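You operate a simulated robot arm through the tools that you are given. There is no shell and no other tool.

You are at the controls of a simulated robot arm. One attempt, no reset.

## Task
Change the pad arms over as the job screen says.
Fine: one arm swung in, the other out; both catches end locked.

The check looks at the end state, three seconds after you hand in, the way a careful person would. Anything else that was tipped, shoved, dropped, spilled or broken makes it a failure.

## Robot
A 7-joint arm with a two-finger parallel gripper, fixed in place. Base frame: the origin is on the floor under the middle of its stand, x ahead of it, y to its left, z up; the work surface is at about z = 80. Readings come in cm, degrees, newtons and seconds.
With the tool pointing down near the work surface it reaches from about 44 to 92 cm from the base axis. Its first joint turns from -143.0 to 143.0 degrees. Payload 3 kg.
Tool frame: the origin (TCP) lies between the finger pads and is the grasp point; the fingertips stand 3 cm ahead of it; z points along the fingers, y is the line along which they close. Largest opening 9.4 cm; finger width 2.8, thickness 1; the body of the gripper, 5 by 9.6 cm, starts 5.5 cm behind the TCP.
Orientation is that of the tool frame in the base frame, as a unit quaternion [w, x, y, z]. With the fingers straight down and closing along the base's y, the tool's x points along the base's -x, its y along +y and its z along -z.

## Interface
- The arm moves only by the tool drive_tool. Its argument "series" is a list of rows, each an object of numbers (a shift or turn left out is 0, a gripper value left out holds the last): "tx", "ty", "tz": the shift along the tool's x, y, z in cm; "ax", "ay", "az": the turn, a rotation vector about the tool's x, y, z in degrees; "gripper": the finger opening in cm, from 0 to 9.4. In form: [{"tx": .., "ty": .., "tz": .., "ax": .., "ay": .., "az": .., "gripper": ..}, ...]. A call has 1 to 20 rows; each row is the pose to reach, as a shift and turn from the pose commanded when the call began, along the tool's axes at that moment. Rows are played at 5 a second. More than 5 cm and 8.6 degrees between two rows, or a gripper value outside its range, and nothing of the call is played. A pose out of reach is approached as far as the arm can. The call stops where the force on the tool passes 70 N (or 10 N more than at its start, if that is more) or the arm is blocked; 0.2 s more then pass. The fingers move at their own pace (about 7.2 cm/s each) and stop on an object; they squeeze with about 22 N. The grip force told is the motor's: it shows also when the fingers shut on nothing. Time passes only in rows, and 0.2 s behind the last, so rows that repeat a pose let the fingers close. It gives the time, the measured TCP pose, the force on the tool (base axes), the opening and the grip force at its end, in the units of the frame above (readings bear some noise), with the torque about the TCP (base axes, N m) and any sound that the robot's microphone picked up.
- Cameras (640 x 400 px; columns grow to the right, rows downward): "scene" is fixed at [5.16, 49.72, 166.17]; the picture's right is [-0.29, -0.96, 0.00], its down [-0.74, 0.22, -0.64] and it looks along [0.61, -0.18, -0.77] (base axes); focal length 370 px, centre (320, 200). "wrist" rides on the gripper at [7.6, 1.4, -10.2] in the tool frame; the picture's right is [-0.18, 0.98, 0.00], its down [-0.75, -0.14, -0.64] and it looks along [-0.63, -0.12, 0.77] (tool axes); focal length 243 px, centre (320, 200). There is no depth. A picture from a camera that has moved, and an enlarged one, comes with that camera's place and axes in the base frame and with its lens. The place of the scene camera against the robot may be out by one fixed shift of up to 1.8 cm in any direction.
- snapshot(camera): a new picture of that camera. No time passes.
- inspect(camera, box): a new picture of the part [left, top, right, bottom] of that camera's present view, enlarged. No time passes.
- sign_off(): hands the job in; it is judged then, once.

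Places have to be worked out from the pictures, the camera data and where the tool is seen. Open the gripper and draw the arm clear of the work before you hand the job in, unless the task says otherwise.

The tools are called after ">>>" by a JSON object that holds its "fn" and its "kwargs". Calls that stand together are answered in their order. drive_tool: Moves the arm, as the interface text tells. Its arguments: {"type":"object","properties":{"series":{"type":"array"}},"required":["series"]} The other tools are called the same way: snapshot (camera) takes a picture; inspect (camera, box) takes an enlarged picture of a part of a camera's view; sign_off () hands the job in.

At the start:

```text
time_s: 0.0
tcp_pos: [50.24, 21.99, 124.99]
tcp_rot: [0.0, 0.0, 1.0, 0.0]
contact_force: [0.2, 0.5, 0.0]
torque: [0.0, -0.02, 0.03]
gripper_width: 9.39
gripper_force: 0.2
```

scene: 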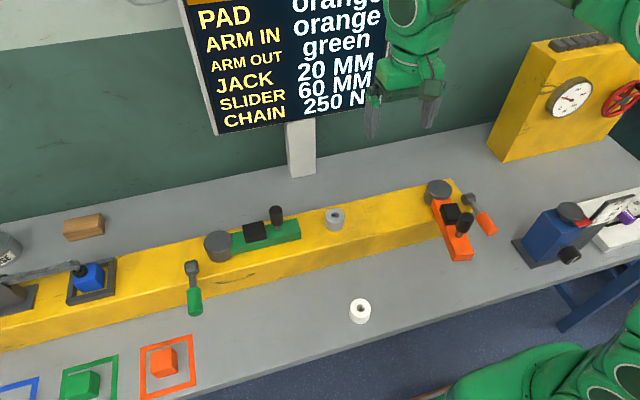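
wrist: 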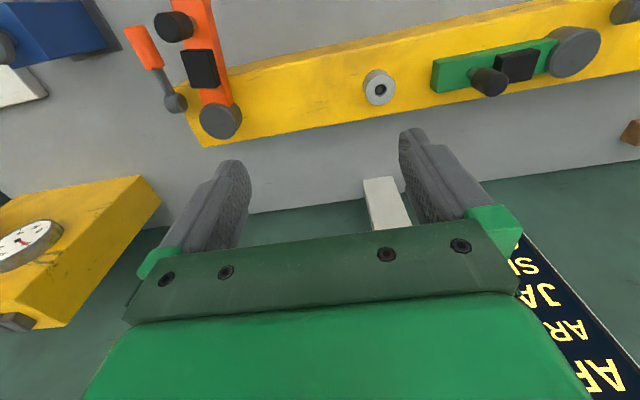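

The job screen seems to say ARM IN orange / ARM OUT green; I'll enlarge the screen and the two pad arms before moving.

>>> {"fn": "inspect", "kwargs": {"camera": "scene", "box": [180, 0, 400, 137]}}

>>> {"fn": "inspect", "kwargs": {"camera": "scene", "box": [170, 180, 350, 320]}}

>>> {"fn": "inspect", "kwargs": {"camera": "scene", "box": [380, 160, 520, 280]}}

>>> {"fn": "snapshot", "kwargs": {"camera": "wrist"}}

```text
2.91 times, centred on (290, 68) of scene
camera zoom: at [5.16, 49.72, 166.17], right [-0.29, -0.96, 0.0], down [-0.74, 0.22, -0.64], along [0.61, -0.18, -0.77], focal length 1076 px, centre (407, 582)
```

zoom: 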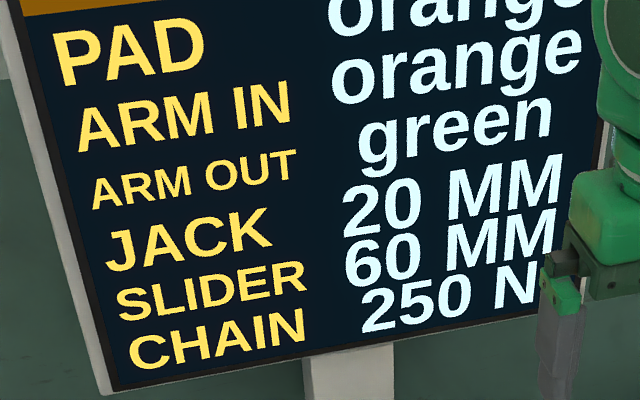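

```text
2.86 times, centred on (260, 250) of scene
camera zoom: at [5.16, 49.72, 166.17], right [-0.29, -0.96, 0.0], down [-0.74, 0.22, -0.64], along [0.61, -0.18, -0.77], focal length 1057 px, centre (491, 57)
```

zoom: 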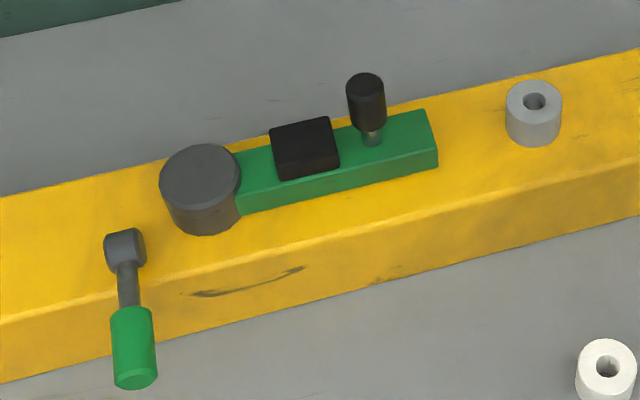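

```text
3.33 times, centred on (450, 220) of scene
camera zoom: at [5.16, 49.72, 166.17], right [-0.29, -0.96, 0.0], down [-0.74, 0.22, -0.64], along [0.61, -0.18, -0.77], focal length 1233 px, centre (-113, 133)
```

zoom: 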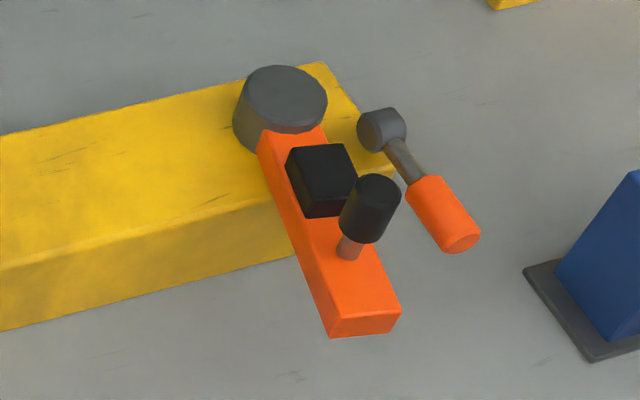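

```text
taken
camera wrist: at [42.77, 23.46, 135.22], right [0.18, 0.98, 0.0], down [0.75, -0.14, 0.64], along [0.63, -0.12, -0.77], focal length 243 px, centre (320, 200)
```

wrist: 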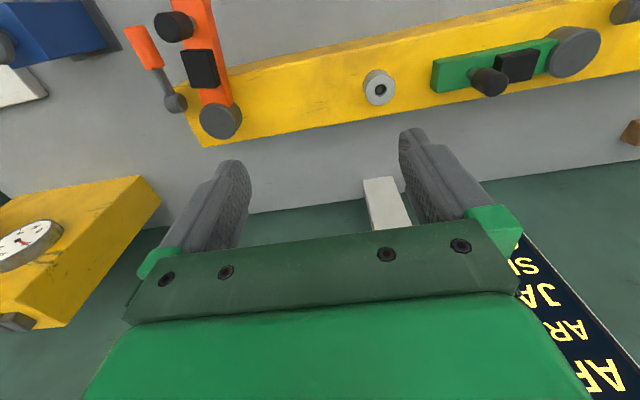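

The screen reads ARM IN = orange, ARM OUT = green. Now the green arm lies along the beam (in) and the orange one points toward me (out), so both must be swung. The beam seems to run along y at about x≈56 with its top near z≈90. I'll move the wrist camera above the green end for a closer look.

>>> {"fn": "drive_tool", "kwargs": {"series": [{"tx": 1, "ty": 4.5, "tz": 0}, {"tx": 2, "ty": 9, "tz": 0}, {"tx": 3, "ty": 13.5, "tz": 0}, {"tx": 4, "ty": 18, "tz": 0}, {"tx": 5, "ty": 22.5, "tz": 0}, {"tx": 6, "ty": 27, "tz": 0}, {"tx": 7, "ty": 31, "tz": 0}, {"tx": 7, "ty": 33, "tz": 0}, {"tx": 7, "ty": 33, "tz": 0}]}}

```text
time_s: 2.0
tcp_pos: [43.34, 55.02, 124.77]
tcp_rot: [0.0, 0.001, 1.0, 0.001]
contact_force: [-0.7, 0.0, 0.1]
torque: [-0.01, 0.0, -0.01]
gripper_width: 9.41
gripper_force: 0.1
```

The arm is above the green end; taking wrist and scene pictures.

>>> {"fn": "snapshot", "kwargs": {"camera": "wrist"}}

>>> {"fn": "inspect", "kwargs": {"camera": "wrist", "box": [160, 0, 480, 200]}}

>>> {"fn": "snapshot", "kwargs": {"camera": "scene"}}

```text
taken
camera wrist: at [35.77, 56.41, 135.07], right [0.18, 0.98, 0.0], down [0.75, -0.14, 0.64], along [0.63, -0.12, -0.77], focal length 243 px, centre (320, 200)
```

wrist: 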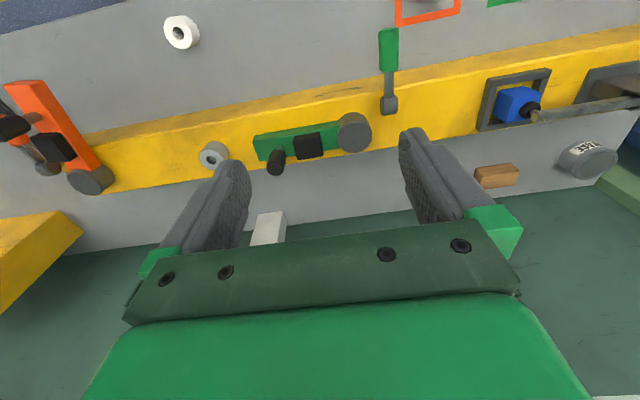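

```text
2.00 times, centred on (320, 100) of wrist
camera zoom: at [35.77, 56.41, 135.07], right [0.18, 0.98, 0.0], down [0.75, -0.14, 0.64], along [0.63, -0.12, -0.77], focal length 485 px, centre (320, 400)
```

zoom: 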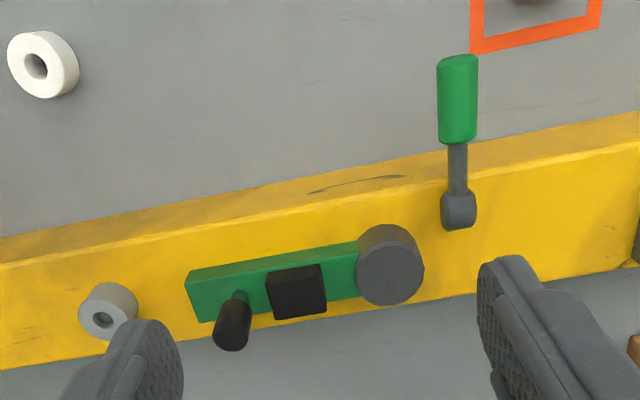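

```text
taken
```

scene: 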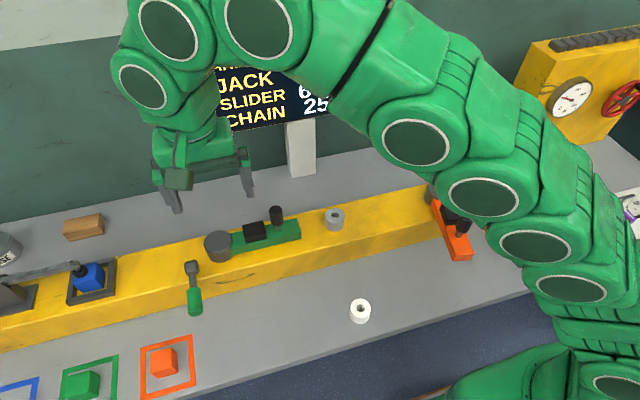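

The green arm lies along the beam from pivot ≈(56,59) to knob ≈(56.5,44.7), with the lever outside the pivot pointing toward me. I'll zoom closely on both levers to understand how the catches work.

>>> {"fn": "inspect", "kwargs": {"camera": "wrist", "box": [340, 10, 440, 130]}}

>>> {"fn": "inspect", "kwargs": {"camera": "scene", "box": [170, 220, 250, 330]}}

>>> {"fn": "inspect", "kwargs": {"camera": "wrist", "box": [0, 60, 120, 220]}}

```text
3.33 times, centred on (390, 70) of wrist
camera zoom: at [35.77, 56.41, 135.07], right [0.18, 0.98, 0.0], down [0.75, -0.14, 0.64], along [0.63, -0.12, -0.77], focal length 809 px, centre (87, 633)
```

zoom: 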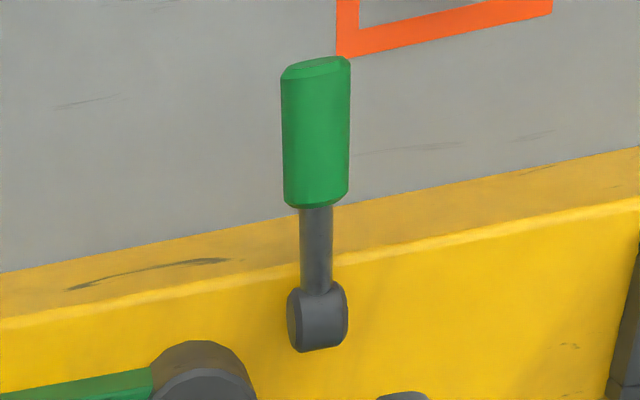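

```text
3.64 times, centred on (210, 275) of scene
camera zoom: at [5.16, 49.72, 166.17], right [-0.29, -0.96, 0.0], down [-0.74, 0.22, -0.64], along [0.61, -0.18, -0.77], focal length 1345 px, centre (720, -73)
```

zoom: 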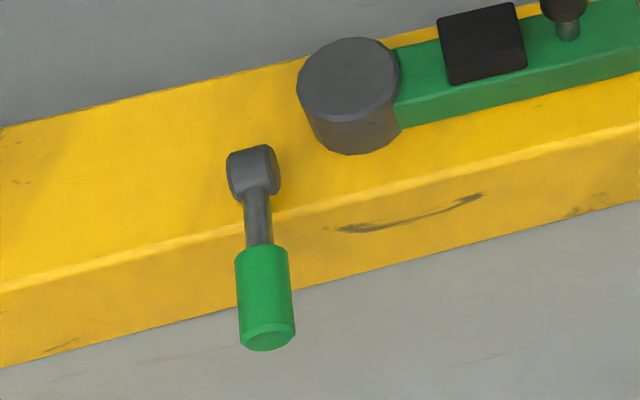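

```text
2.50 times, centred on (60, 140) of wrist
camera zoom: at [35.77, 56.41, 135.07], right [0.18, 0.98, 0.0], down [0.75, -0.14, 0.64], along [0.63, -0.12, -0.77], focal length 606 px, centre (970, 350)
```

zoom: 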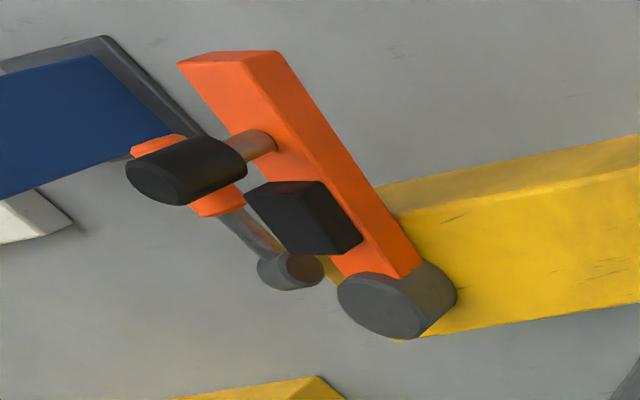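

The lever hubs look like short cylinders with their axis along y, so the levers should flip up and down in the x–z plane. I'll turn the camera 90° to look along +y and get a side view of the green lever's angle and heights.

>>> {"fn": "drive_tool", "kwargs": {"series": [{"az": -8, "ty": -1}, {"az": -16, "ty": -2}, {"az": -24, "ty": -3}, {"az": -32, "ty": -4}, {"az": -40, "ty": -5}, {"az": -48, "ty": -6}, {"az": -56, "ty": -7}, {"az": -64, "ty": -7}, {"az": -72, "ty": -7, "tz": 3}, {"az": -80, "ty": -7, "tz": 6}, {"az": -88, "ty": -7, "tz": 9}, {"az": -90, "ty": -7, "tz": 12}, {"az": -90, "ty": -7, "tz": 12}]}}

>>> {"fn": "snapshot", "kwargs": {"camera": "wrist"}}

```text
time_s: 4.8
tcp_pos: [43.29, 48.14, 112.89]
tcp_rot: [0.001, -0.707, 0.707, 0.001]
contact_force: [-0.2, 0.1, -0.3]
torque: [0.02, 0.0, -0.05]
gripper_width: 9.41
gripper_force: 0.1
```

```text
taken
camera wrist: at [42.0, 40.45, 123.13], right [-0.98, 0.18, 0.0], down [0.14, 0.75, 0.64], along [0.12, 0.63, -0.77], focal length 243 px, centre (320, 200)
```

wrist: 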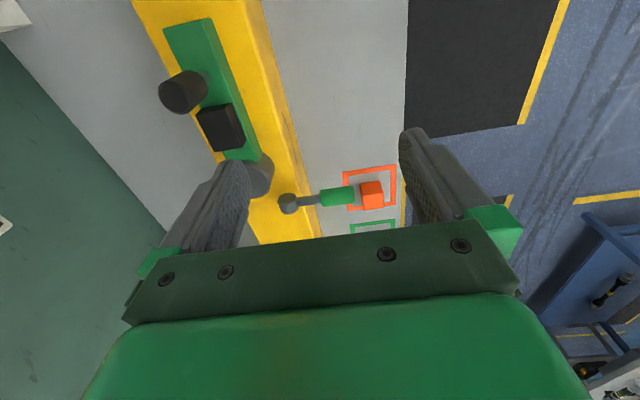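

The lever hub computes to about (52, 66, 91.5) and the handle end to about (41, 66, 91.9), so it is about horizontal. I'll tilt the tool so the camera looks flatter and get a truer side view.

>>> {"fn": "drive_tool", "kwargs": {"series": [{"ay": -7, "tx": 1.5, "tz": 1}, {"ay": -14, "tx": 3, "tz": 2}, {"ay": -21, "tx": 4, "tz": 4}, {"ay": -28, "tx": 4, "tz": 6}, {"ay": -30, "tx": 4, "tz": 8}, {"ay": -30, "tx": 4, "tz": 8}]}}

>>> {"fn": "snapshot", "kwargs": {"camera": "wrist"}}

```text
time_s: 6.2
tcp_pos: [43.27, 44.22, 104.97]
tcp_rot: [-0.184, 0.684, -0.682, -0.183]
contact_force: [-0.6, -0.4, -0.3]
torque: [-0.01, 0.02, -0.03]
gripper_width: 9.4
gripper_force: 0.0
```

```text
taken
camera wrist: at [41.92, 32.38, 109.98], right [-0.98, 0.16, 0.09], down [0.14, 0.33, 0.93], along [0.12, 0.93, -0.35], focal length 243 px, centre (320, 200)
```

wrist: 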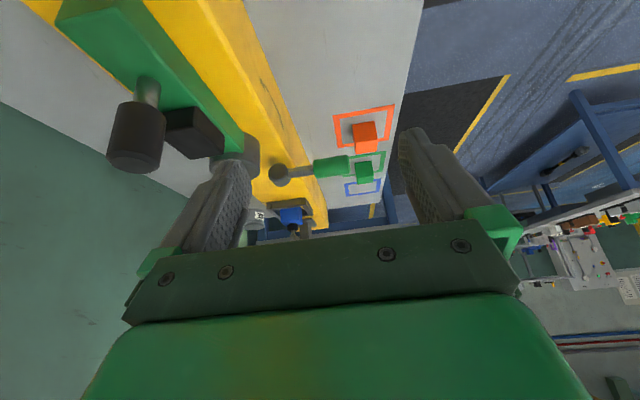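

>>> {"fn": "inspect", "kwargs": {"camera": "wrist", "box": [230, 120, 390, 220]}}

>>> {"fn": "inspect", "kwargs": {"camera": "wrist", "box": [50, 0, 290, 200]}}

```text
4.00 times, centred on (310, 170) of wrist
camera zoom: at [41.92, 32.38, 109.98], right [-0.98, 0.16, 0.09], down [0.14, 0.33, 0.93], along [0.12, 0.93, -0.35], focal length 970 px, centre (360, 320)
```

zoom: 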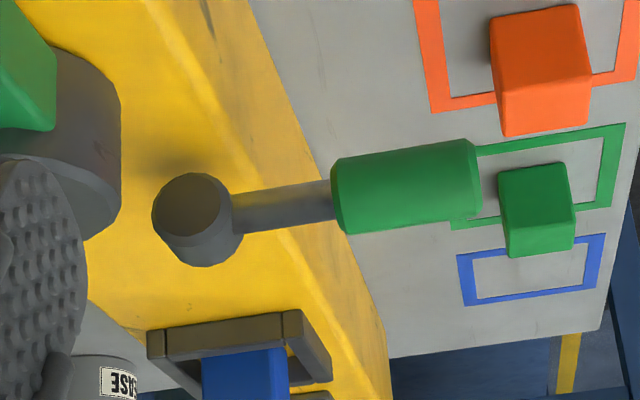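

```text
2.00 times, centred on (170, 100) of wrist
camera zoom: at [41.92, 32.38, 109.98], right [-0.98, 0.16, 0.09], down [0.14, 0.33, 0.93], along [0.12, 0.93, -0.35], focal length 485 px, centre (620, 400)
```

zoom: 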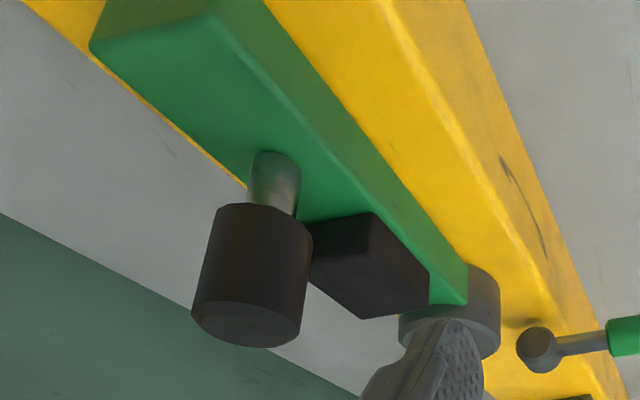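

The lever is horizontal, pointing toward me, and its hub axis is along y, so it should lift up and over like a catch lever. I'll bring the tool back upright, raised, before approaching the green handle.

>>> {"fn": "drive_tool", "kwargs": {"series": [{"ay": 8, "tz": -3}, {"ay": 16, "tz": -6}, {"ay": 24, "tz": -9}, {"ay": 30, "tz": -11}, {"ay": 30, "tz": -11}]}}

```text
time_s: 7.4
tcp_pos: [43.34, 38.62, 114.53]
tcp_rot: [0.0, 0.707, -0.707, 0.001]
contact_force: [0.1, 1.2, -0.1]
torque: [-0.01, 0.0, 0.0]
gripper_width: 9.38
gripper_force: 0.0
```

Upright again at (43.3, 38.6, 114.5). Now rotating back 90° and moving over the green handle at about (43.5, 66).

>>> {"fn": "drive_tool", "kwargs": {"series": [{"az": 8, "tx": -2.4}, {"az": 16, "tx": -4.8}, {"az": 24, "tx": -7.2}, {"az": 32, "tx": -9.6}, {"az": 40, "tx": -12}, {"az": 48, "tx": -14.4}, {"az": 56, "tx": -16.8}, {"az": 64, "tx": -19.2}, {"az": 72, "tx": -21.6}, {"az": 80, "tx": -24.5}, {"az": 88, "tx": -26.5, "tz": 2}, {"az": 90, "tx": -27.4, "tz": 5}, {"az": 90, "tx": -27.4, "tz": 7}, {"az": 90, "tx": -27.4, "tz": 7}]}}

>>> {"fn": "snapshot", "kwargs": {"camera": "wrist"}}

>>> {"fn": "snapshot", "kwargs": {"camera": "scene"}}

```text
time_s: 10.4
tcp_pos: [43.39, 66.15, 107.35]
tcp_rot: [0.0, 0.0, 1.0, 0.001]
contact_force: [0.1, 0.3, 0.0]
torque: [-0.02, 0.0, 0.02]
gripper_width: 9.36
gripper_force: 0.1
```

```text
taken
camera wrist: at [35.79, 67.48, 117.66], right [0.18, 0.98, 0.0], down [0.75, -0.14, 0.64], along [0.63, -0.12, -0.77], focal length 243 px, centre (320, 200)
```

wrist: 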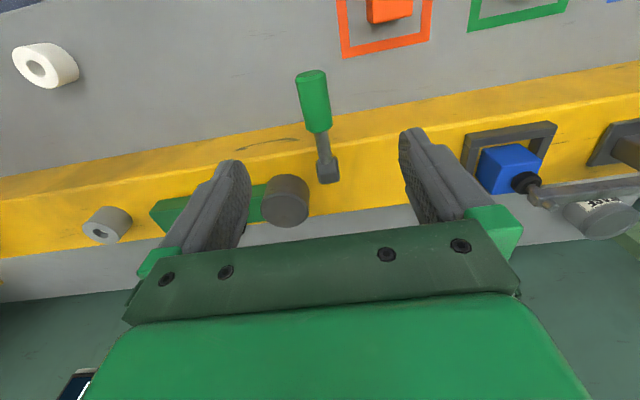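

```text
taken
```

scene: 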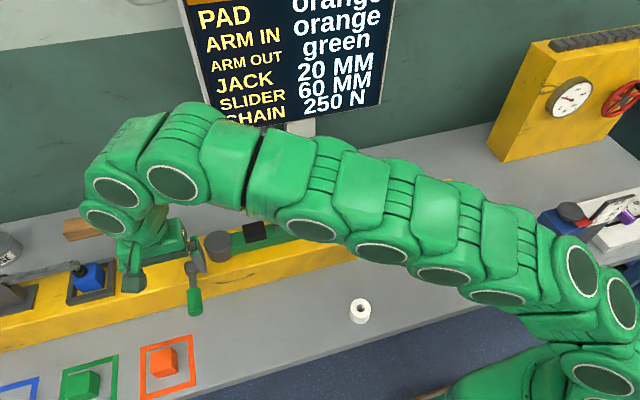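

The handle computes to x 41.6–47, y≈65.5, z≈91.7, hub at x≈52.6. Descending with fingers straddling the handle at (44, 65.5, 91.7).

>>> {"fn": "drive_tool", "kwargs": {"series": [{"tx": -0.6, "ty": -0.65, "tz": 3, "gripper": 6.5}, {"tx": -0.6, "ty": -0.65, "tz": 6.5}, {"tx": -0.6, "ty": -0.65, "tz": 10}, {"tx": -0.6, "ty": -0.65, "tz": 12.5}, {"tx": -0.6, "ty": -0.65, "tz": 14.5}, {"tx": -0.6, "ty": -0.65, "tz": 15.7}, {"tx": -0.6, "ty": -0.65, "tz": 15.7}]}}

>>> {"fn": "snapshot", "kwargs": {"camera": "wrist"}}

>>> {"fn": "inspect", "kwargs": {"camera": "scene", "box": [100, 200, 300, 330]}}

```text
time_s: 12.0
tcp_pos: [43.83, 65.47, 91.92]
tcp_rot: [0.0, 0.0, 1.0, 0.0]
contact_force: [0.4, -0.1, 0.2]
torque: [0.03, 0.0, -0.01]
gripper_width: 6.52
gripper_force: 0.1
```

```text
taken
camera wrist: at [36.28, 66.79, 102.15], right [0.18, 0.98, 0.0], down [0.75, -0.14, 0.64], along [0.63, -0.12, -0.77], focal length 243 px, centre (320, 200)
```

wrist: 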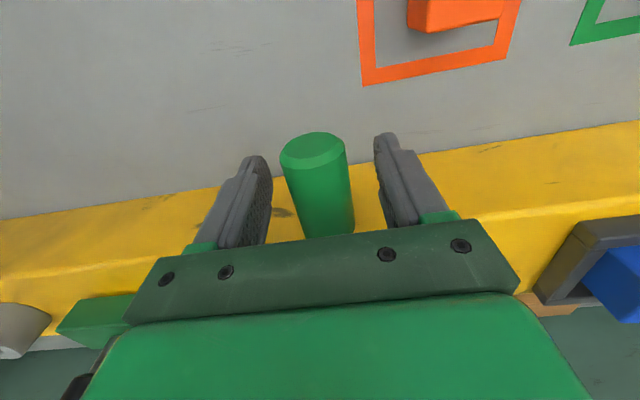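

```text
3.08 times, centred on (200, 265) of scene
camera zoom: at [5.16, 49.72, 166.17], right [-0.29, -0.96, 0.0], down [-0.74, 0.22, -0.64], along [0.61, -0.18, -0.77], focal length 1138 px, centre (689, 0)
```

zoom: 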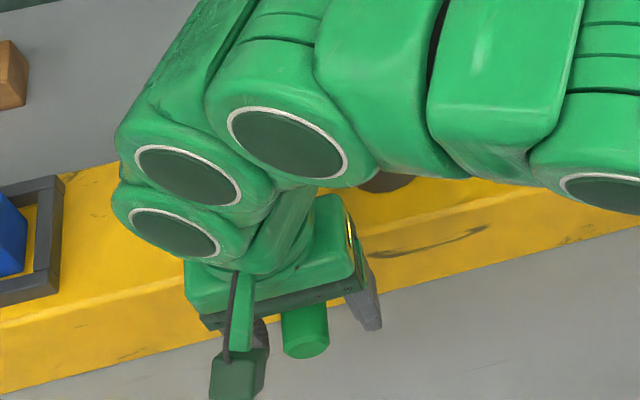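

The handle sits between the fingers, roughly centred. Closing on it.

>>> {"fn": "drive_tool", "kwargs": {"series": [{"gripper": 3.5}, {"gripper": 2.0}, {"gripper": 1.5}, {"gripper": 1.5}]}}

```text
time_s: 13.0
tcp_pos: [43.81, 65.58, 91.99]
tcp_rot: [0.0, -0.001, 1.0, 0.001]
contact_force: [7.7, 24.2, -4.0]
torque: [-0.07, 0.27, -0.07]
gripper_width: 3.33
gripper_force: 45.0
```

The grip is on (3.3 cm wide) but there's a 24 N side force in +y, so the handle is slightly to +y of the tool. I'll shift a little to relieve it.

>>> {"fn": "drive_tool", "kwargs": {"series": [{"ty": 0.15}, {"ty": 0.3}, {"ty": 0.3}]}}

```text
time_s: 13.8
tcp_pos: [43.82, 65.56, 91.82]
tcp_rot: [-0.001, -0.001, 1.0, -0.002]
contact_force: [-20.8, -42.7, 20.4]
torque: [0.16, -0.96, -0.09]
gripper_width: 3.26
gripper_force: 45.4
```

The force reversed, so the arm is stiff and the balance lies in between; shifting back 0.2 cm.

>>> {"fn": "drive_tool", "kwargs": {"series": [{"ty": -0.1}, {"ty": -0.19}, {"ty": -0.19}]}}

```text
time_s: 14.6
tcp_pos: [43.86, 65.42, 91.85]
tcp_rot: [0.0, -0.001, 1.0, 0.001]
contact_force: [-12.5, -14.2, 14.6]
torque: [0.24, 0.49, -0.08]
gripper_width: 3.28
gripper_force: 44.8
```

Forces are small now. First a small trial lift along the arc about the hub (52.6, 91.7), radius 8.75 cm.

>>> {"fn": "drive_tool", "kwargs": {"series": [{"tx": -0.01, "tz": -0.38}, {"tx": -0.03, "tz": -0.76}, {"tx": -0.08, "tz": -1.14}, {"tx": -0.13, "tz": -1.52}, {"tx": -0.13, "tz": -1.52}]}}

```text
time_s: 15.8
tcp_pos: [44.01, 65.58, 93.4]
tcp_rot: [0.0, -0.001, 1.0, 0.0]
contact_force: [-6.5, -1.2, -16.8]
torque: [-0.04, 1.2, -0.03]
gripper_width: 3.27
gripper_force: 45.3
```

The lever moved with about 17 N of resistance. Continuing the arc to about 30°.

>>> {"fn": "drive_tool", "kwargs": {"series": [{"tx": -0.17, "tz": -0.75}, {"tx": -0.395, "tz": -1.474}, {"tx": -0.687, "tz": -2.179}, {"tx": -1.04, "tz": -2.856}, {"tx": -1.04, "tz": -2.856}]}}

>>> {"fn": "inspect", "kwargs": {"camera": "scene", "box": [100, 200, 300, 330]}}

>>> {"fn": "snapshot", "kwargs": {"camera": "wrist"}}

```text
time_s: 17.0
tcp_pos: [45.04, 65.45, 96.26]
tcp_rot: [0.001, -0.001, 1.0, 0.0]
contact_force: [-10.2, 2.4, -10.2]
torque: [0.01, 0.99, 0.0]
gripper_width: 3.3
gripper_force: 45.3
```

```text
3.08 times, centred on (200, 265) of scene
camera zoom: at [5.16, 49.72, 166.17], right [-0.29, -0.96, 0.0], down [-0.74, 0.22, -0.64], along [0.61, -0.18, -0.77], focal length 1138 px, centre (689, 0)
```

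zoom: 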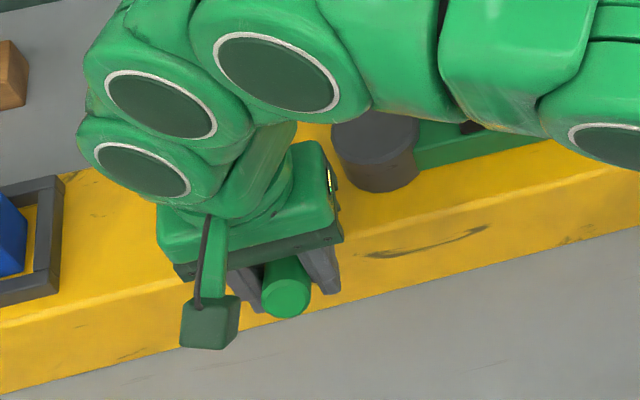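

```text
taken
camera wrist: at [37.52, 66.88, 106.48], right [0.18, 0.98, 0.0], down [0.75, -0.14, 0.64], along [0.63, -0.12, -0.77], focal length 243 px, centre (320, 200)
```

wrist: 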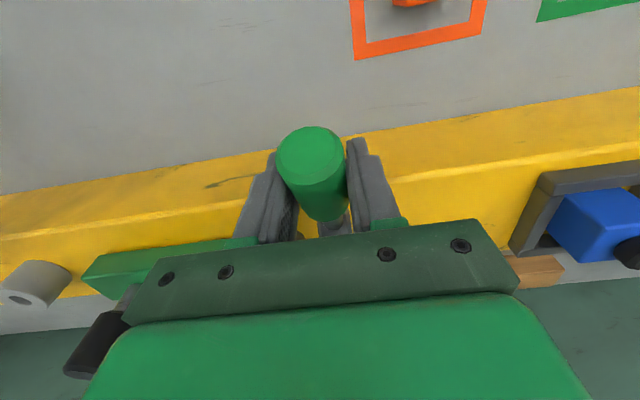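

The lever is turning up (its end now faces the camera). Continuing to 60°.

>>> {"fn": "drive_tool", "kwargs": {"series": [{"tx": -0.411, "tz": -0.644}, {"tx": -0.875, "tz": -1.249}, {"tx": -1.391, "tz": -1.812}, {"tx": -1.954, "tz": -2.328}, {"tx": -2.559, "tz": -2.793}, {"tx": -3.203, "tz": -3.203}, {"tx": -3.203, "tz": -3.203}]}}

>>> {"fn": "snapshot", "kwargs": {"camera": "wrist"}}

```text
time_s: 18.6
tcp_pos: [48.3, 65.41, 99.35]
tcp_rot: [0.0, 0.0, 1.0, 0.001]
contact_force: [-16.6, 2.0, -1.1]
torque: [0.01, 1.07, 0.01]
gripper_width: 3.26
gripper_force: 44.6
```

```text
taken
camera wrist: at [40.71, 66.88, 109.62], right [0.18, 0.98, 0.0], down [0.75, -0.14, 0.64], along [0.63, -0.12, -0.77], focal length 243 px, centre (320, 200)
```

wrist: 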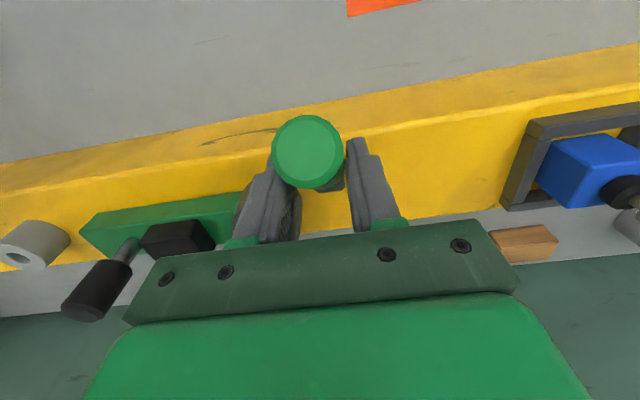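

Working smoothly. Continuing from 60° to about 90°.

>>> {"fn": "drive_tool", "kwargs": {"series": [{"tx": -0.677, "tz": -0.352}, {"tx": -1.382, "tz": -0.644}, {"tx": -2.11, "tz": -0.874}, {"tx": -2.855, "tz": -1.039}, {"tx": -3.612, "tz": -1.139}, {"tx": -4.375, "tz": -1.172}, {"tx": -4.375, "tz": -1.172}]}}

>>> {"fn": "snapshot", "kwargs": {"camera": "wrist"}}

>>> {"fn": "snapshot", "kwargs": {"camera": "scene"}}

```text
time_s: 20.2
tcp_pos: [52.72, 65.4, 100.59]
tcp_rot: [0.001, 0.0, 1.0, -0.001]
contact_force: [0.1, 0.1, -0.2]
torque: [0.0, 0.04, 0.01]
gripper_width: 1.51
gripper_force: 0.0
```

```text
taken
camera wrist: at [45.18, 66.79, 110.82], right [0.18, 0.98, 0.0], down [0.75, -0.14, 0.64], along [0.63, -0.12, -0.77], focal length 243 px, centre (320, 200)
```

wrist: 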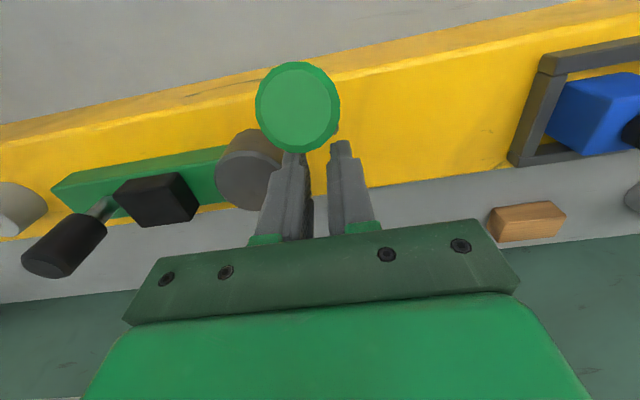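

```text
taken
```

scene: 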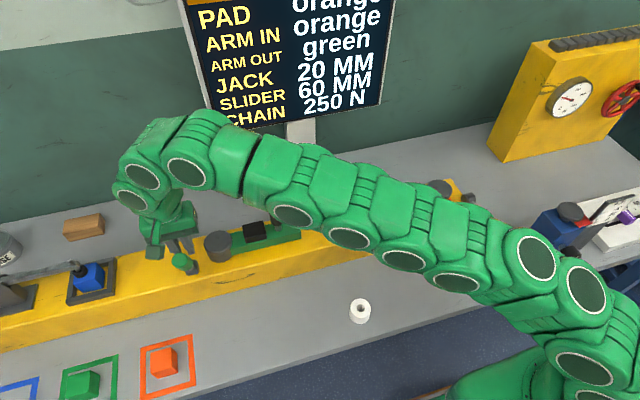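

The handle slipped out of the grip and the lever stays at about 66° raised — possibly its stop. I'll raise the gripper clear and look at it.

>>> {"fn": "drive_tool", "kwargs": {"series": [{"tz": -3}, {"tz": -6}, {"tz": -9, "tx": 2}, {"tz": -12, "tx": 5}, {"tz": -14, "tx": 8, "gripper": 6}, {"tz": -14, "tx": 8, "gripper": 6}]}}

>>> {"fn": "snapshot", "kwargs": {"camera": "wrist"}}

>>> {"fn": "inspect", "kwargs": {"camera": "scene", "box": [100, 200, 300, 330]}}

```text
time_s: 21.6
tcp_pos: [44.6, 65.44, 114.44]
tcp_rot: [0.0, -0.001, 1.0, 0.0]
contact_force: [0.9, -0.3, -0.1]
torque: [0.02, -0.01, -0.01]
gripper_width: 6.01
gripper_force: 0.0
```

```text
taken
camera wrist: at [37.05, 66.87, 124.69], right [0.18, 0.98, 0.0], down [0.75, -0.14, 0.64], along [0.63, -0.12, -0.77], focal length 243 px, centre (320, 200)
```

wrist: 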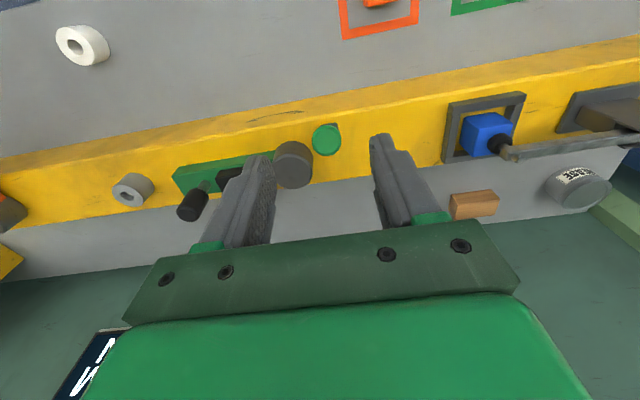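

```text
3.08 times, centred on (200, 265) of scene
camera zoom: at [5.16, 49.72, 166.17], right [-0.29, -0.96, 0.0], down [-0.74, 0.22, -0.64], along [0.61, -0.18, -0.77], focal length 1138 px, centre (689, 0)
```

zoom: 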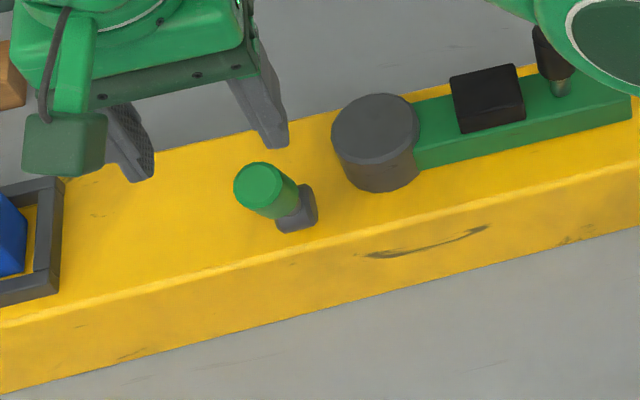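

The lever now stands at about 66° and holds there. I'll go above the green arm's knob at about (56.2, 44.7), with the tool turned -90° so the fingers close along the swing direction, and look before descending.

>>> {"fn": "drive_tool", "kwargs": {"series": [{"az": -8, "tx": -1, "ty": -2}, {"az": -16, "tx": -2, "ty": -4}, {"az": -24, "tx": -3, "ty": -6}, {"az": -32, "tx": -4, "ty": -8}, {"az": -40, "tx": -5, "ty": -10}, {"az": -48, "tx": -6, "ty": -12}, {"az": -56, "tx": -7, "ty": -14}, {"az": -64, "tx": -8, "ty": -16}, {"az": -72, "tx": -9.5, "ty": -18}, {"az": -80, "tx": -10.5, "ty": -20}, {"az": -88, "tx": -11.5, "ty": -20.7}, {"az": -90, "tx": -11.6, "ty": -20.7}, {"az": -90, "tx": -11.6, "ty": -20.7}]}}

>>> {"fn": "snapshot", "kwargs": {"camera": "wrist"}}

>>> {"fn": "snapshot", "kwargs": {"camera": "scene"}}

```text
time_s: 24.4
tcp_pos: [56.18, 44.62, 114.52]
tcp_rot: [0.0, 0.708, -0.707, 0.0]
contact_force: [-0.1, -0.1, -0.5]
torque: [0.02, -0.02, -0.01]
gripper_width: 6.03
gripper_force: 0.1
```

```text
taken
camera wrist: at [54.83, 37.06, 124.77], right [-0.98, 0.18, 0.0], down [0.14, 0.75, 0.64], along [0.12, 0.63, -0.77], focal length 243 px, centre (320, 200)
```

wrist: 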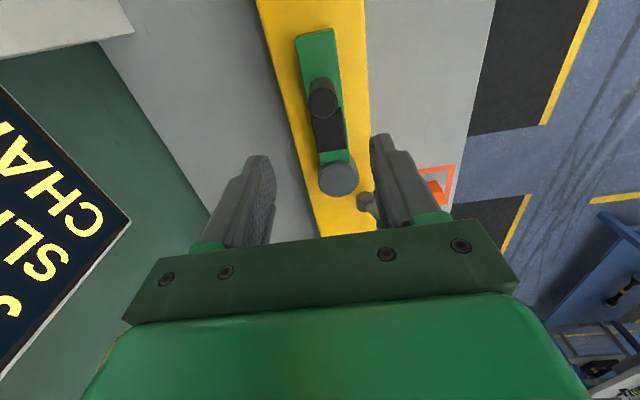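

```text
taken
```

scene: 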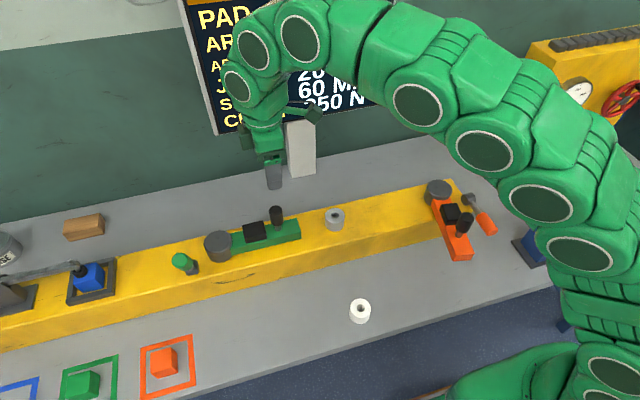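

Zooming on the knob to refine its centre.

>>> {"fn": "inspect", "kwargs": {"camera": "wrist", "box": [270, 20, 390, 220]}}

>>> {"fn": "inspect", "kwargs": {"camera": "scene", "box": [190, 170, 330, 290]}}

```text
2.00 times, centred on (330, 120) of wrist
camera zoom: at [54.83, 37.06, 124.77], right [-0.98, 0.18, 0.0], down [0.14, 0.75, 0.64], along [0.12, 0.63, -0.77], focal length 485 px, centre (300, 360)
```

zoom: 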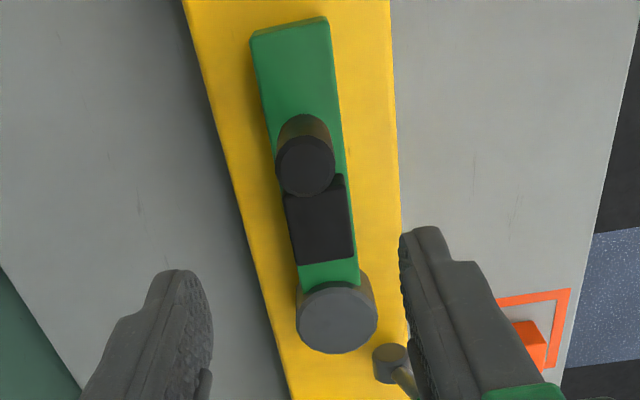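

```text
3.33 times, centred on (260, 230) of scene
camera zoom: at [5.16, 49.72, 166.17], right [-0.29, -0.96, 0.0], down [-0.74, 0.22, -0.64], along [0.61, -0.18, -0.77], focal length 1233 px, centre (520, 100)
```

zoom: 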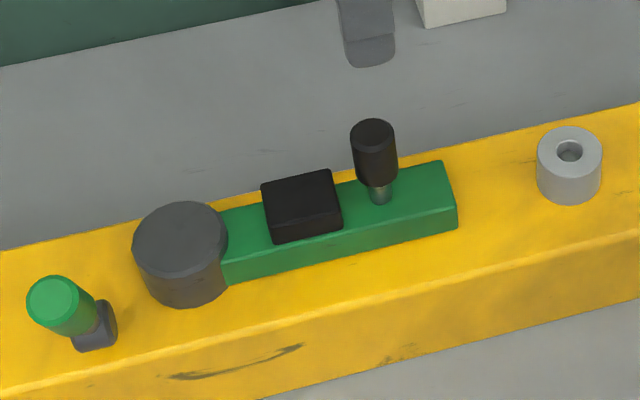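

Knob centre ≈(56.05, 45.0), top z≈99.7, diameter ≈2.9; arm axis along y at x≈56 with pivot at (55.9, 59). Descending over the knob to z≈97.5.

>>> {"fn": "drive_tool", "kwargs": {"series": [{"tx": -0.38, "ty": 0.13, "tz": 4}, {"tx": -0.38, "ty": 0.13, "tz": 8}, {"tx": -0.38, "ty": 0.13, "tz": 11}, {"tx": -0.38, "ty": 0.13, "tz": 14}, {"tx": -0.38, "ty": 0.13, "tz": 16}, {"tx": -0.38, "ty": 0.13, "tz": 17}, {"tx": -0.38, "ty": 0.13, "tz": 17}]}}

>>> {"fn": "snapshot", "kwargs": {"camera": "wrist"}}

>>> {"fn": "inspect", "kwargs": {"camera": "scene", "box": [190, 170, 330, 290]}}

```text
time_s: 26.0
tcp_pos: [56.3, 45.32, 97.73]
tcp_rot: [-0.001, -0.707, 0.707, 0.0]
contact_force: [0.6, 0.3, 0.9]
torque: [0.02, 0.0, -0.01]
gripper_width: 6.01
gripper_force: 0.1
```

```text
taken
camera wrist: at [54.85, 37.56, 107.92], right [-0.98, 0.18, 0.0], down [0.14, 0.75, 0.64], along [0.12, 0.63, -0.77], focal length 243 px, centre (320, 200)
```

wrist: 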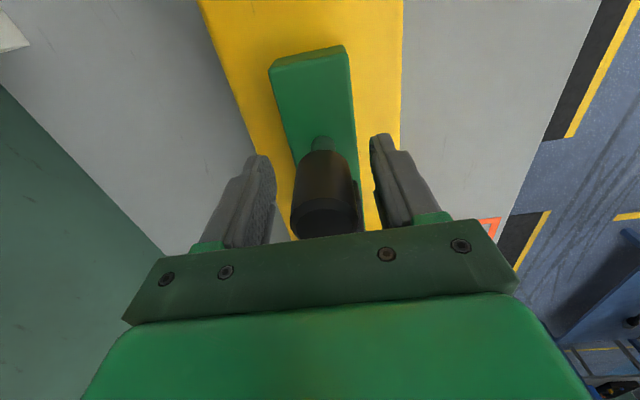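

```text
3.33 times, centred on (260, 230) of scene
camera zoom: at [5.16, 49.72, 166.17], right [-0.29, -0.96, 0.0], down [-0.74, 0.22, -0.64], along [0.61, -0.18, -0.77], focal length 1233 px, centre (520, 100)
```

zoom: 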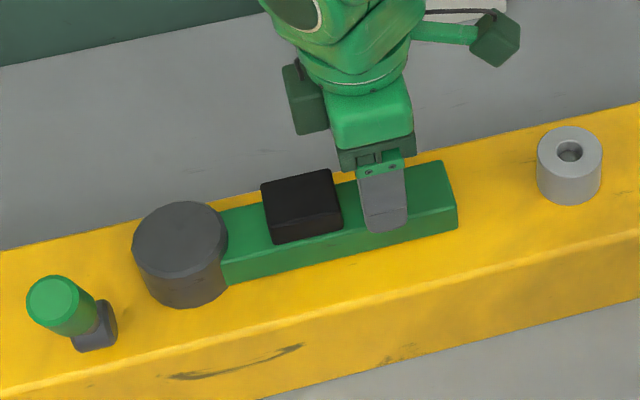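

The knob is well centred between the fingers (spanning z≈94.5–100). Closing on it.

>>> {"fn": "drive_tool", "kwargs": {"series": [{"gripper": 3.2}, {"gripper": 2.2}, {"gripper": 2.0}, {"gripper": 2.0}]}}

```text
time_s: 27.0
tcp_pos: [56.21, 45.33, 97.7]
tcp_rot: [0.0, 0.708, -0.706, -0.001]
contact_force: [-20.9, -2.5, 0.5]
torque: [-0.17, -0.44, -0.03]
gripper_width: 3.15
gripper_force: 10.6
```

Gripped (3.15 cm). Now a small trial swing of about 6° toward me about the pivot (55.9, 59.1), watching the force.

>>> {"fn": "drive_tool", "kwargs": {"series": [{"ty": 0.49, "tx": -0.01, "az": 2}, {"ty": 0.98, "tx": -0.03, "az": 4}, {"ty": 1.46, "tx": -0.08, "az": 6}, {"ty": 1.46, "tx": -0.08, "az": 6}]}}

>>> {"fn": "inspect", "kwargs": {"camera": "scene", "box": [190, 170, 330, 290]}}

```text
time_s: 28.0
tcp_pos: [54.68, 45.35, 97.74]
tcp_rot: [0.0, -0.669, 0.743, 0.001]
contact_force: [3.1, -2.0, 10.0]
torque: [0.33, 0.25, -0.1]
gripper_width: 2.83
gripper_force: 44.8
```

```text
3.33 times, centred on (260, 230) of scene
camera zoom: at [5.16, 49.72, 166.17], right [-0.29, -0.96, 0.0], down [-0.74, 0.22, -0.64], along [0.61, -0.18, -0.77], focal length 1233 px, centre (520, 100)
```

zoom: 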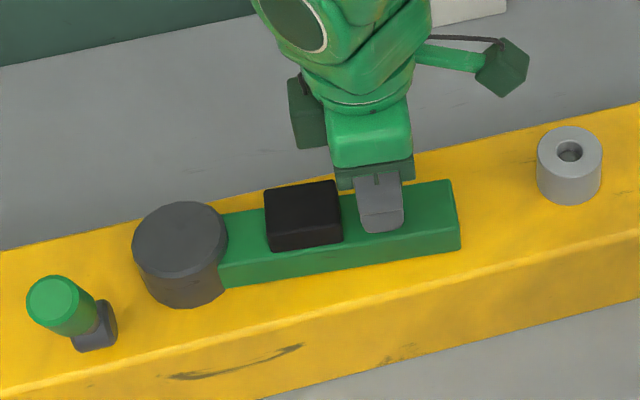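

The arm is unlocked and swings freely. Continuing the arc a further 36° in steps.

>>> {"fn": "drive_tool", "kwargs": {"series": [{"ty": 0.98, "tx": -0.034, "az": 4}, {"ty": 1.962, "tx": -0.137, "az": 8}, {"ty": 2.932, "tx": -0.308, "az": 12}, {"ty": 3.886, "tx": -0.546, "az": 16}, {"ty": 4.822, "tx": -0.85, "az": 20}, {"ty": 5.735, "tx": -1.219, "az": 24}, {"ty": 6.62, "tx": -1.65, "az": 28}, {"ty": 7.472, "tx": -2.143, "az": 32}, {"ty": 8.288, "tx": -2.693, "az": 36}, {"ty": 8.288, "tx": -2.693, "az": 36}]}}

>>> {"fn": "snapshot", "kwargs": {"camera": "scene"}}

```text
time_s: 30.2
tcp_pos: [46.66, 48.71, 97.53]
tcp_rot: [0.001, -0.406, 0.914, 0.001]
contact_force: [7.0, 4.4, 33.9]
torque: [-0.19, -0.23, -0.3]
gripper_width: 2.85
gripper_force: 45.2
```

```text
taken
```

scene: 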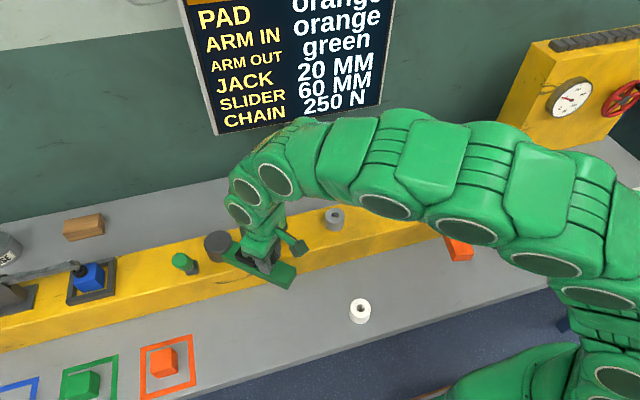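

Arm at about 42°. There's some vertical load (34 N up on tool), so I'll ease up 0.2 cm and continue to about 72°.

>>> {"fn": "drive_tool", "kwargs": {"series": [{"tz": -0.2}, {"tz": -0.2, "ty": 0.98, "tx": -0.034, "az": 4}, {"tz": -0.2, "ty": 1.962, "tx": -0.137, "az": 8}, {"tz": -0.2, "ty": 2.932, "tx": -0.308, "az": 12}, {"tz": -0.2, "ty": 3.886, "tx": -0.546, "az": 16}, {"tz": -0.2, "ty": 4.822, "tx": -0.85, "az": 20}, {"tz": -0.2, "ty": 5.735, "tx": -1.219, "az": 24}, {"tz": -0.2, "ty": 6.62, "tx": -1.65, "az": 28}, {"tz": -0.2, "ty": 7.05, "tx": -1.889, "az": 30}, {"tz": -0.2, "ty": 7.05, "tx": -1.889, "az": 30}]}}

>>> {"fn": "snapshot", "kwargs": {"camera": "scene"}}

>>> {"fn": "snapshot", "kwargs": {"camera": "wrist"}}

```text
time_s: 32.4
tcp_pos: [42.69, 54.89, 97.6]
tcp_rot: [-0.001, -0.156, 0.988, -0.001]
contact_force: [0.7, -7.9, -11.9]
torque: [-0.04, 0.97, -0.76]
gripper_width: 2.87
gripper_force: 45.4
```

```text
taken
```

scene: 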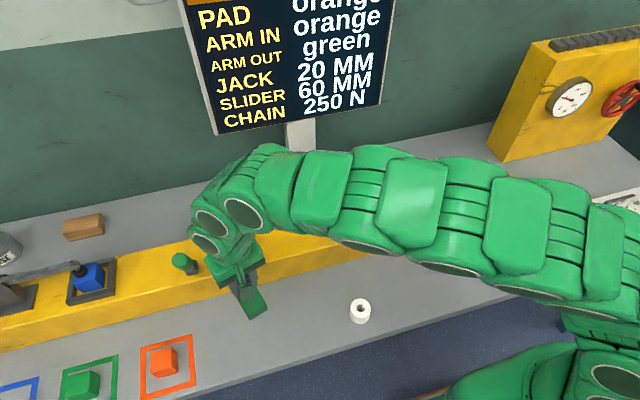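

```text
taken
camera wrist: at [35.08, 53.86, 107.94], right [-0.13, 0.99, 0.0], down [0.76, 0.1, 0.64], along [0.64, 0.08, -0.77], focal length 243 px, centre (320, 200)
```

wrist: 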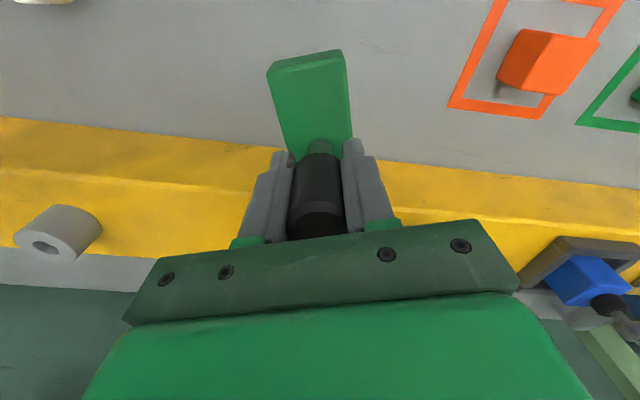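

At about 72° of swing. Going on in small steps to find the stop or detent of the out position.

>>> {"fn": "drive_tool", "kwargs": {"series": [{"ty": 0.488, "tx": -0.009, "az": 2}, {"ty": 0.977, "tx": -0.034, "az": 4}, {"ty": 1.463, "tx": -0.077, "az": 6}, {"ty": 1.463, "tx": -0.077, "az": 6}]}}

```text
time_s: 33.4
tcp_pos: [42.31, 56.47, 97.61]
tcp_rot: [0.0, -0.106, 0.994, 0.001]
contact_force: [-4.6, -1.1, -27.9]
torque: [0.31, -0.44, -0.15]
gripper_width: 2.86
gripper_force: 45.2
```

At about 79°, no side resistance yet. Easing down 0.1 cm and going on in 2° steps.

>>> {"fn": "drive_tool", "kwargs": {"series": [{"tz": 0.12}, {"tz": 0.12, "ty": 0.488, "tx": -0.009, "az": 2}, {"tz": 0.12, "ty": 0.977, "tx": -0.034, "az": 4}, {"tz": 0.12, "ty": 0.977, "tx": -0.034, "az": 4}]}}

```text
time_s: 34.2
tcp_pos: [42.29, 56.62, 97.67]
tcp_rot: [-0.001, -0.074, 0.997, -0.006]
contact_force: [-10.8, -21.8, 16.0]
torque: [1.52, 0.41, 0.44]
gripper_width: 2.87
gripper_force: 45.0
stopped in row 3: the force on the tool passed its limit at 80 N (the readings are from after the stop); the commanded pose is now the measured one
```

The force jumped at about 80° swing — the out stop, matching the mirror of how the orange arm stands. Releasing the knob and rising.

>>> {"fn": "drive_tool", "kwargs": {"series": [{"gripper": 4.5}, {"gripper": 6}, {"gripper": 6}, {"tz": -2}, {"tz": -5}, {"tz": -9}, {"tz": -13}, {"tz": -17}, {"tz": -17}]}}

>>> {"fn": "snapshot", "kwargs": {"camera": "wrist"}}

>>> {"fn": "snapshot", "kwargs": {"camera": "scene"}}

```text
time_s: 36.2
tcp_pos: [42.63, 56.96, 114.54]
tcp_rot: [0.0, -0.074, 0.997, -0.004]
contact_force: [0.0, 0.4, 0.2]
torque: [-0.02, -0.02, 0.01]
gripper_width: 5.98
gripper_force: 0.1
```

```text
taken
camera wrist: at [34.93, 57.31, 124.81], right [0.04, 1.0, -0.01], down [0.77, -0.02, 0.64], along [0.64, -0.03, -0.77], focal length 243 px, centre (320, 200)
```

wrist: 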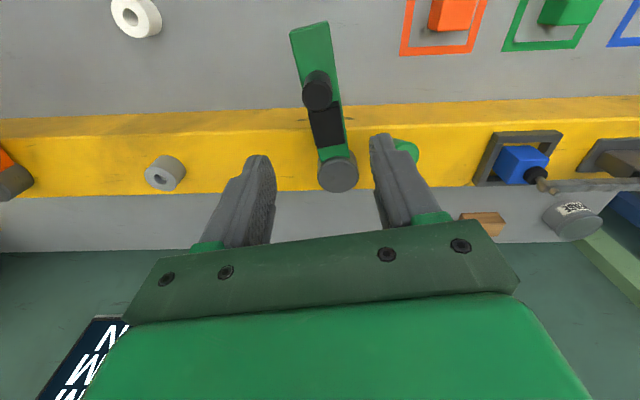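

```text
taken
```

scene: 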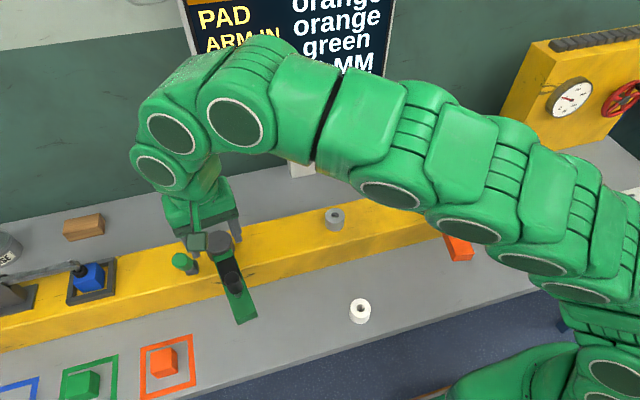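

The green arm stands out at about 80° against its stop, knob at ≈(42, 56.5). Now I'll line up over the raised green lever (handle centre ≈(49.1, 65.5, 99.5)) with the tool squared up again.

>>> {"fn": "drive_tool", "kwargs": {"series": [{"tx": -2, "ty": 1.9, "az": 2}, {"tx": -4, "ty": 3.8, "az": 4}, {"tx": -6, "ty": 5.7, "az": 6}, {"tx": -7.69, "ty": 7.44, "az": 8.5, "ax": -0.46}, {"tx": -7.69, "ty": 7.44, "az": 8.5, "ax": -0.46}]}}

>>> {"fn": "snapshot", "kwargs": {"camera": "wrist"}}

```text
time_s: 37.4
tcp_pos: [48.15, 64.56, 112.73]
tcp_rot: [0.0, 0.001, 1.0, 0.0]
contact_force: [-0.2, 1.2, 0.3]
torque: [-0.01, -0.01, -0.01]
gripper_width: 6.0
gripper_force: 0.1
out of reach, approached as far as the arm can: row 4, 5
```

```text
taken
camera wrist: at [40.6, 65.88, 122.93], right [0.19, 0.98, 0.0], down [0.75, -0.14, 0.64], along [0.63, -0.12, -0.77], focal length 243 px, centre (320, 200)
```

wrist: 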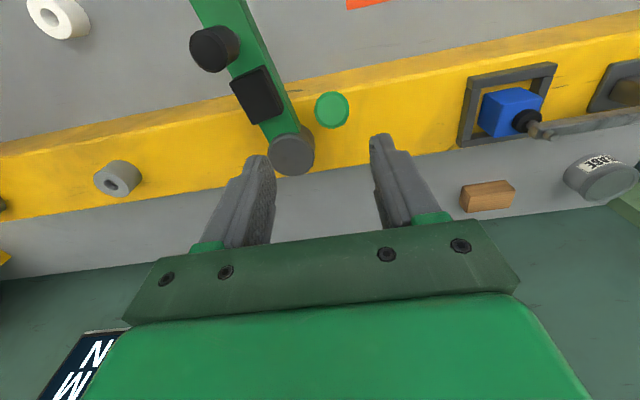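

That pose was slightly beyond reach at this height; descending brings it in reach. Going down 6 cm first and checking the pose.

>>> {"fn": "drive_tool", "kwargs": {"series": [{"tz": 2}, {"tz": 4}, {"tz": 6}, {"tz": 6}]}}

>>> {"fn": "snapshot", "kwargs": {"camera": "wrist"}}

```text
time_s: 38.4
tcp_pos: [48.12, 64.29, 106.62]
tcp_rot: [-0.001, 0.002, 1.0, 0.0]
contact_force: [-0.8, -0.3, 0.7]
torque: [0.0, 0.0, -0.03]
gripper_width: 6.02
gripper_force: 0.1
```

```text
taken
camera wrist: at [40.53, 65.68, 116.87], right [0.19, 0.98, 0.0], down [0.75, -0.14, 0.64], along [0.63, -0.12, -0.77], focal length 243 px, centre (320, 200)
```

wrist: 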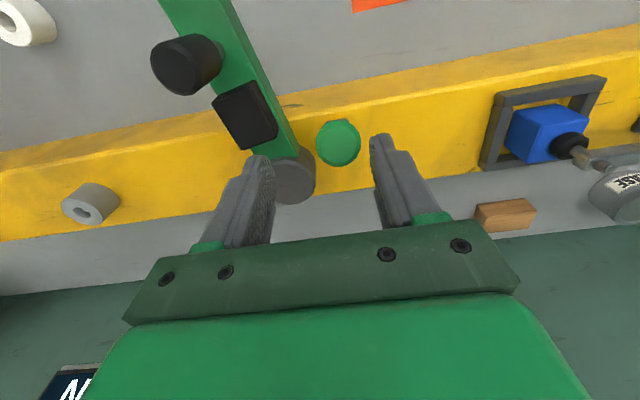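

The raised handle's end computes to (48.2, 65.6, 101.7). Moving down to straddle it at (49.1, 65.6, 99.5).

>>> {"fn": "drive_tool", "kwargs": {"series": [{"tx": -0.5, "ty": 0.6, "tz": 0}, {"tx": -1, "ty": 1.25, "tz": 0}, {"tx": -1, "ty": 1.25, "tz": 2.5}, {"tx": -1, "ty": 1.25, "tz": 5}, {"tx": -1, "ty": 1.25, "tz": 7}, {"tx": -1, "ty": 1.25, "tz": 7}]}}

>>> {"fn": "snapshot", "kwargs": {"camera": "wrist"}}

```text
time_s: 39.8
tcp_pos: [48.98, 65.73, 99.65]
tcp_rot: [-0.001, 0.0, 1.0, -0.001]
contact_force: [-0.1, -0.5, -0.7]
torque: [-0.01, -0.02, 0.04]
gripper_width: 5.99
gripper_force: 0.1
```

```text
taken
camera wrist: at [41.48, 66.97, 109.83], right [0.19, 0.98, 0.0], down [0.75, -0.14, 0.64], along [0.63, -0.12, -0.77], focal length 243 px, centre (320, 200)
```

wrist: 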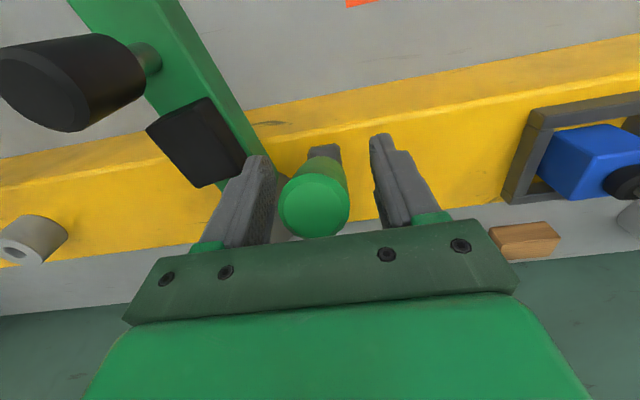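

The handle end is between the fingers at y≈65.5. Closing on it with a tiny -0.1 cm y correction.

>>> {"fn": "drive_tool", "kwargs": {"series": [{"ty": -0.1, "gripper": 4}, {"ty": -0.1, "gripper": 2}, {"ty": -0.1, "gripper": 1.5}, {"ty": -0.1, "gripper": 1.5}]}}

```text
time_s: 40.8
tcp_pos: [48.96, 65.6, 99.47]
tcp_rot: [-0.001, 0.001, 1.0, 0.0]
contact_force: [5.1, 17.9, -5.8]
torque: [-0.39, -0.16, -0.16]
gripper_width: 3.27
gripper_force: 45.0
```

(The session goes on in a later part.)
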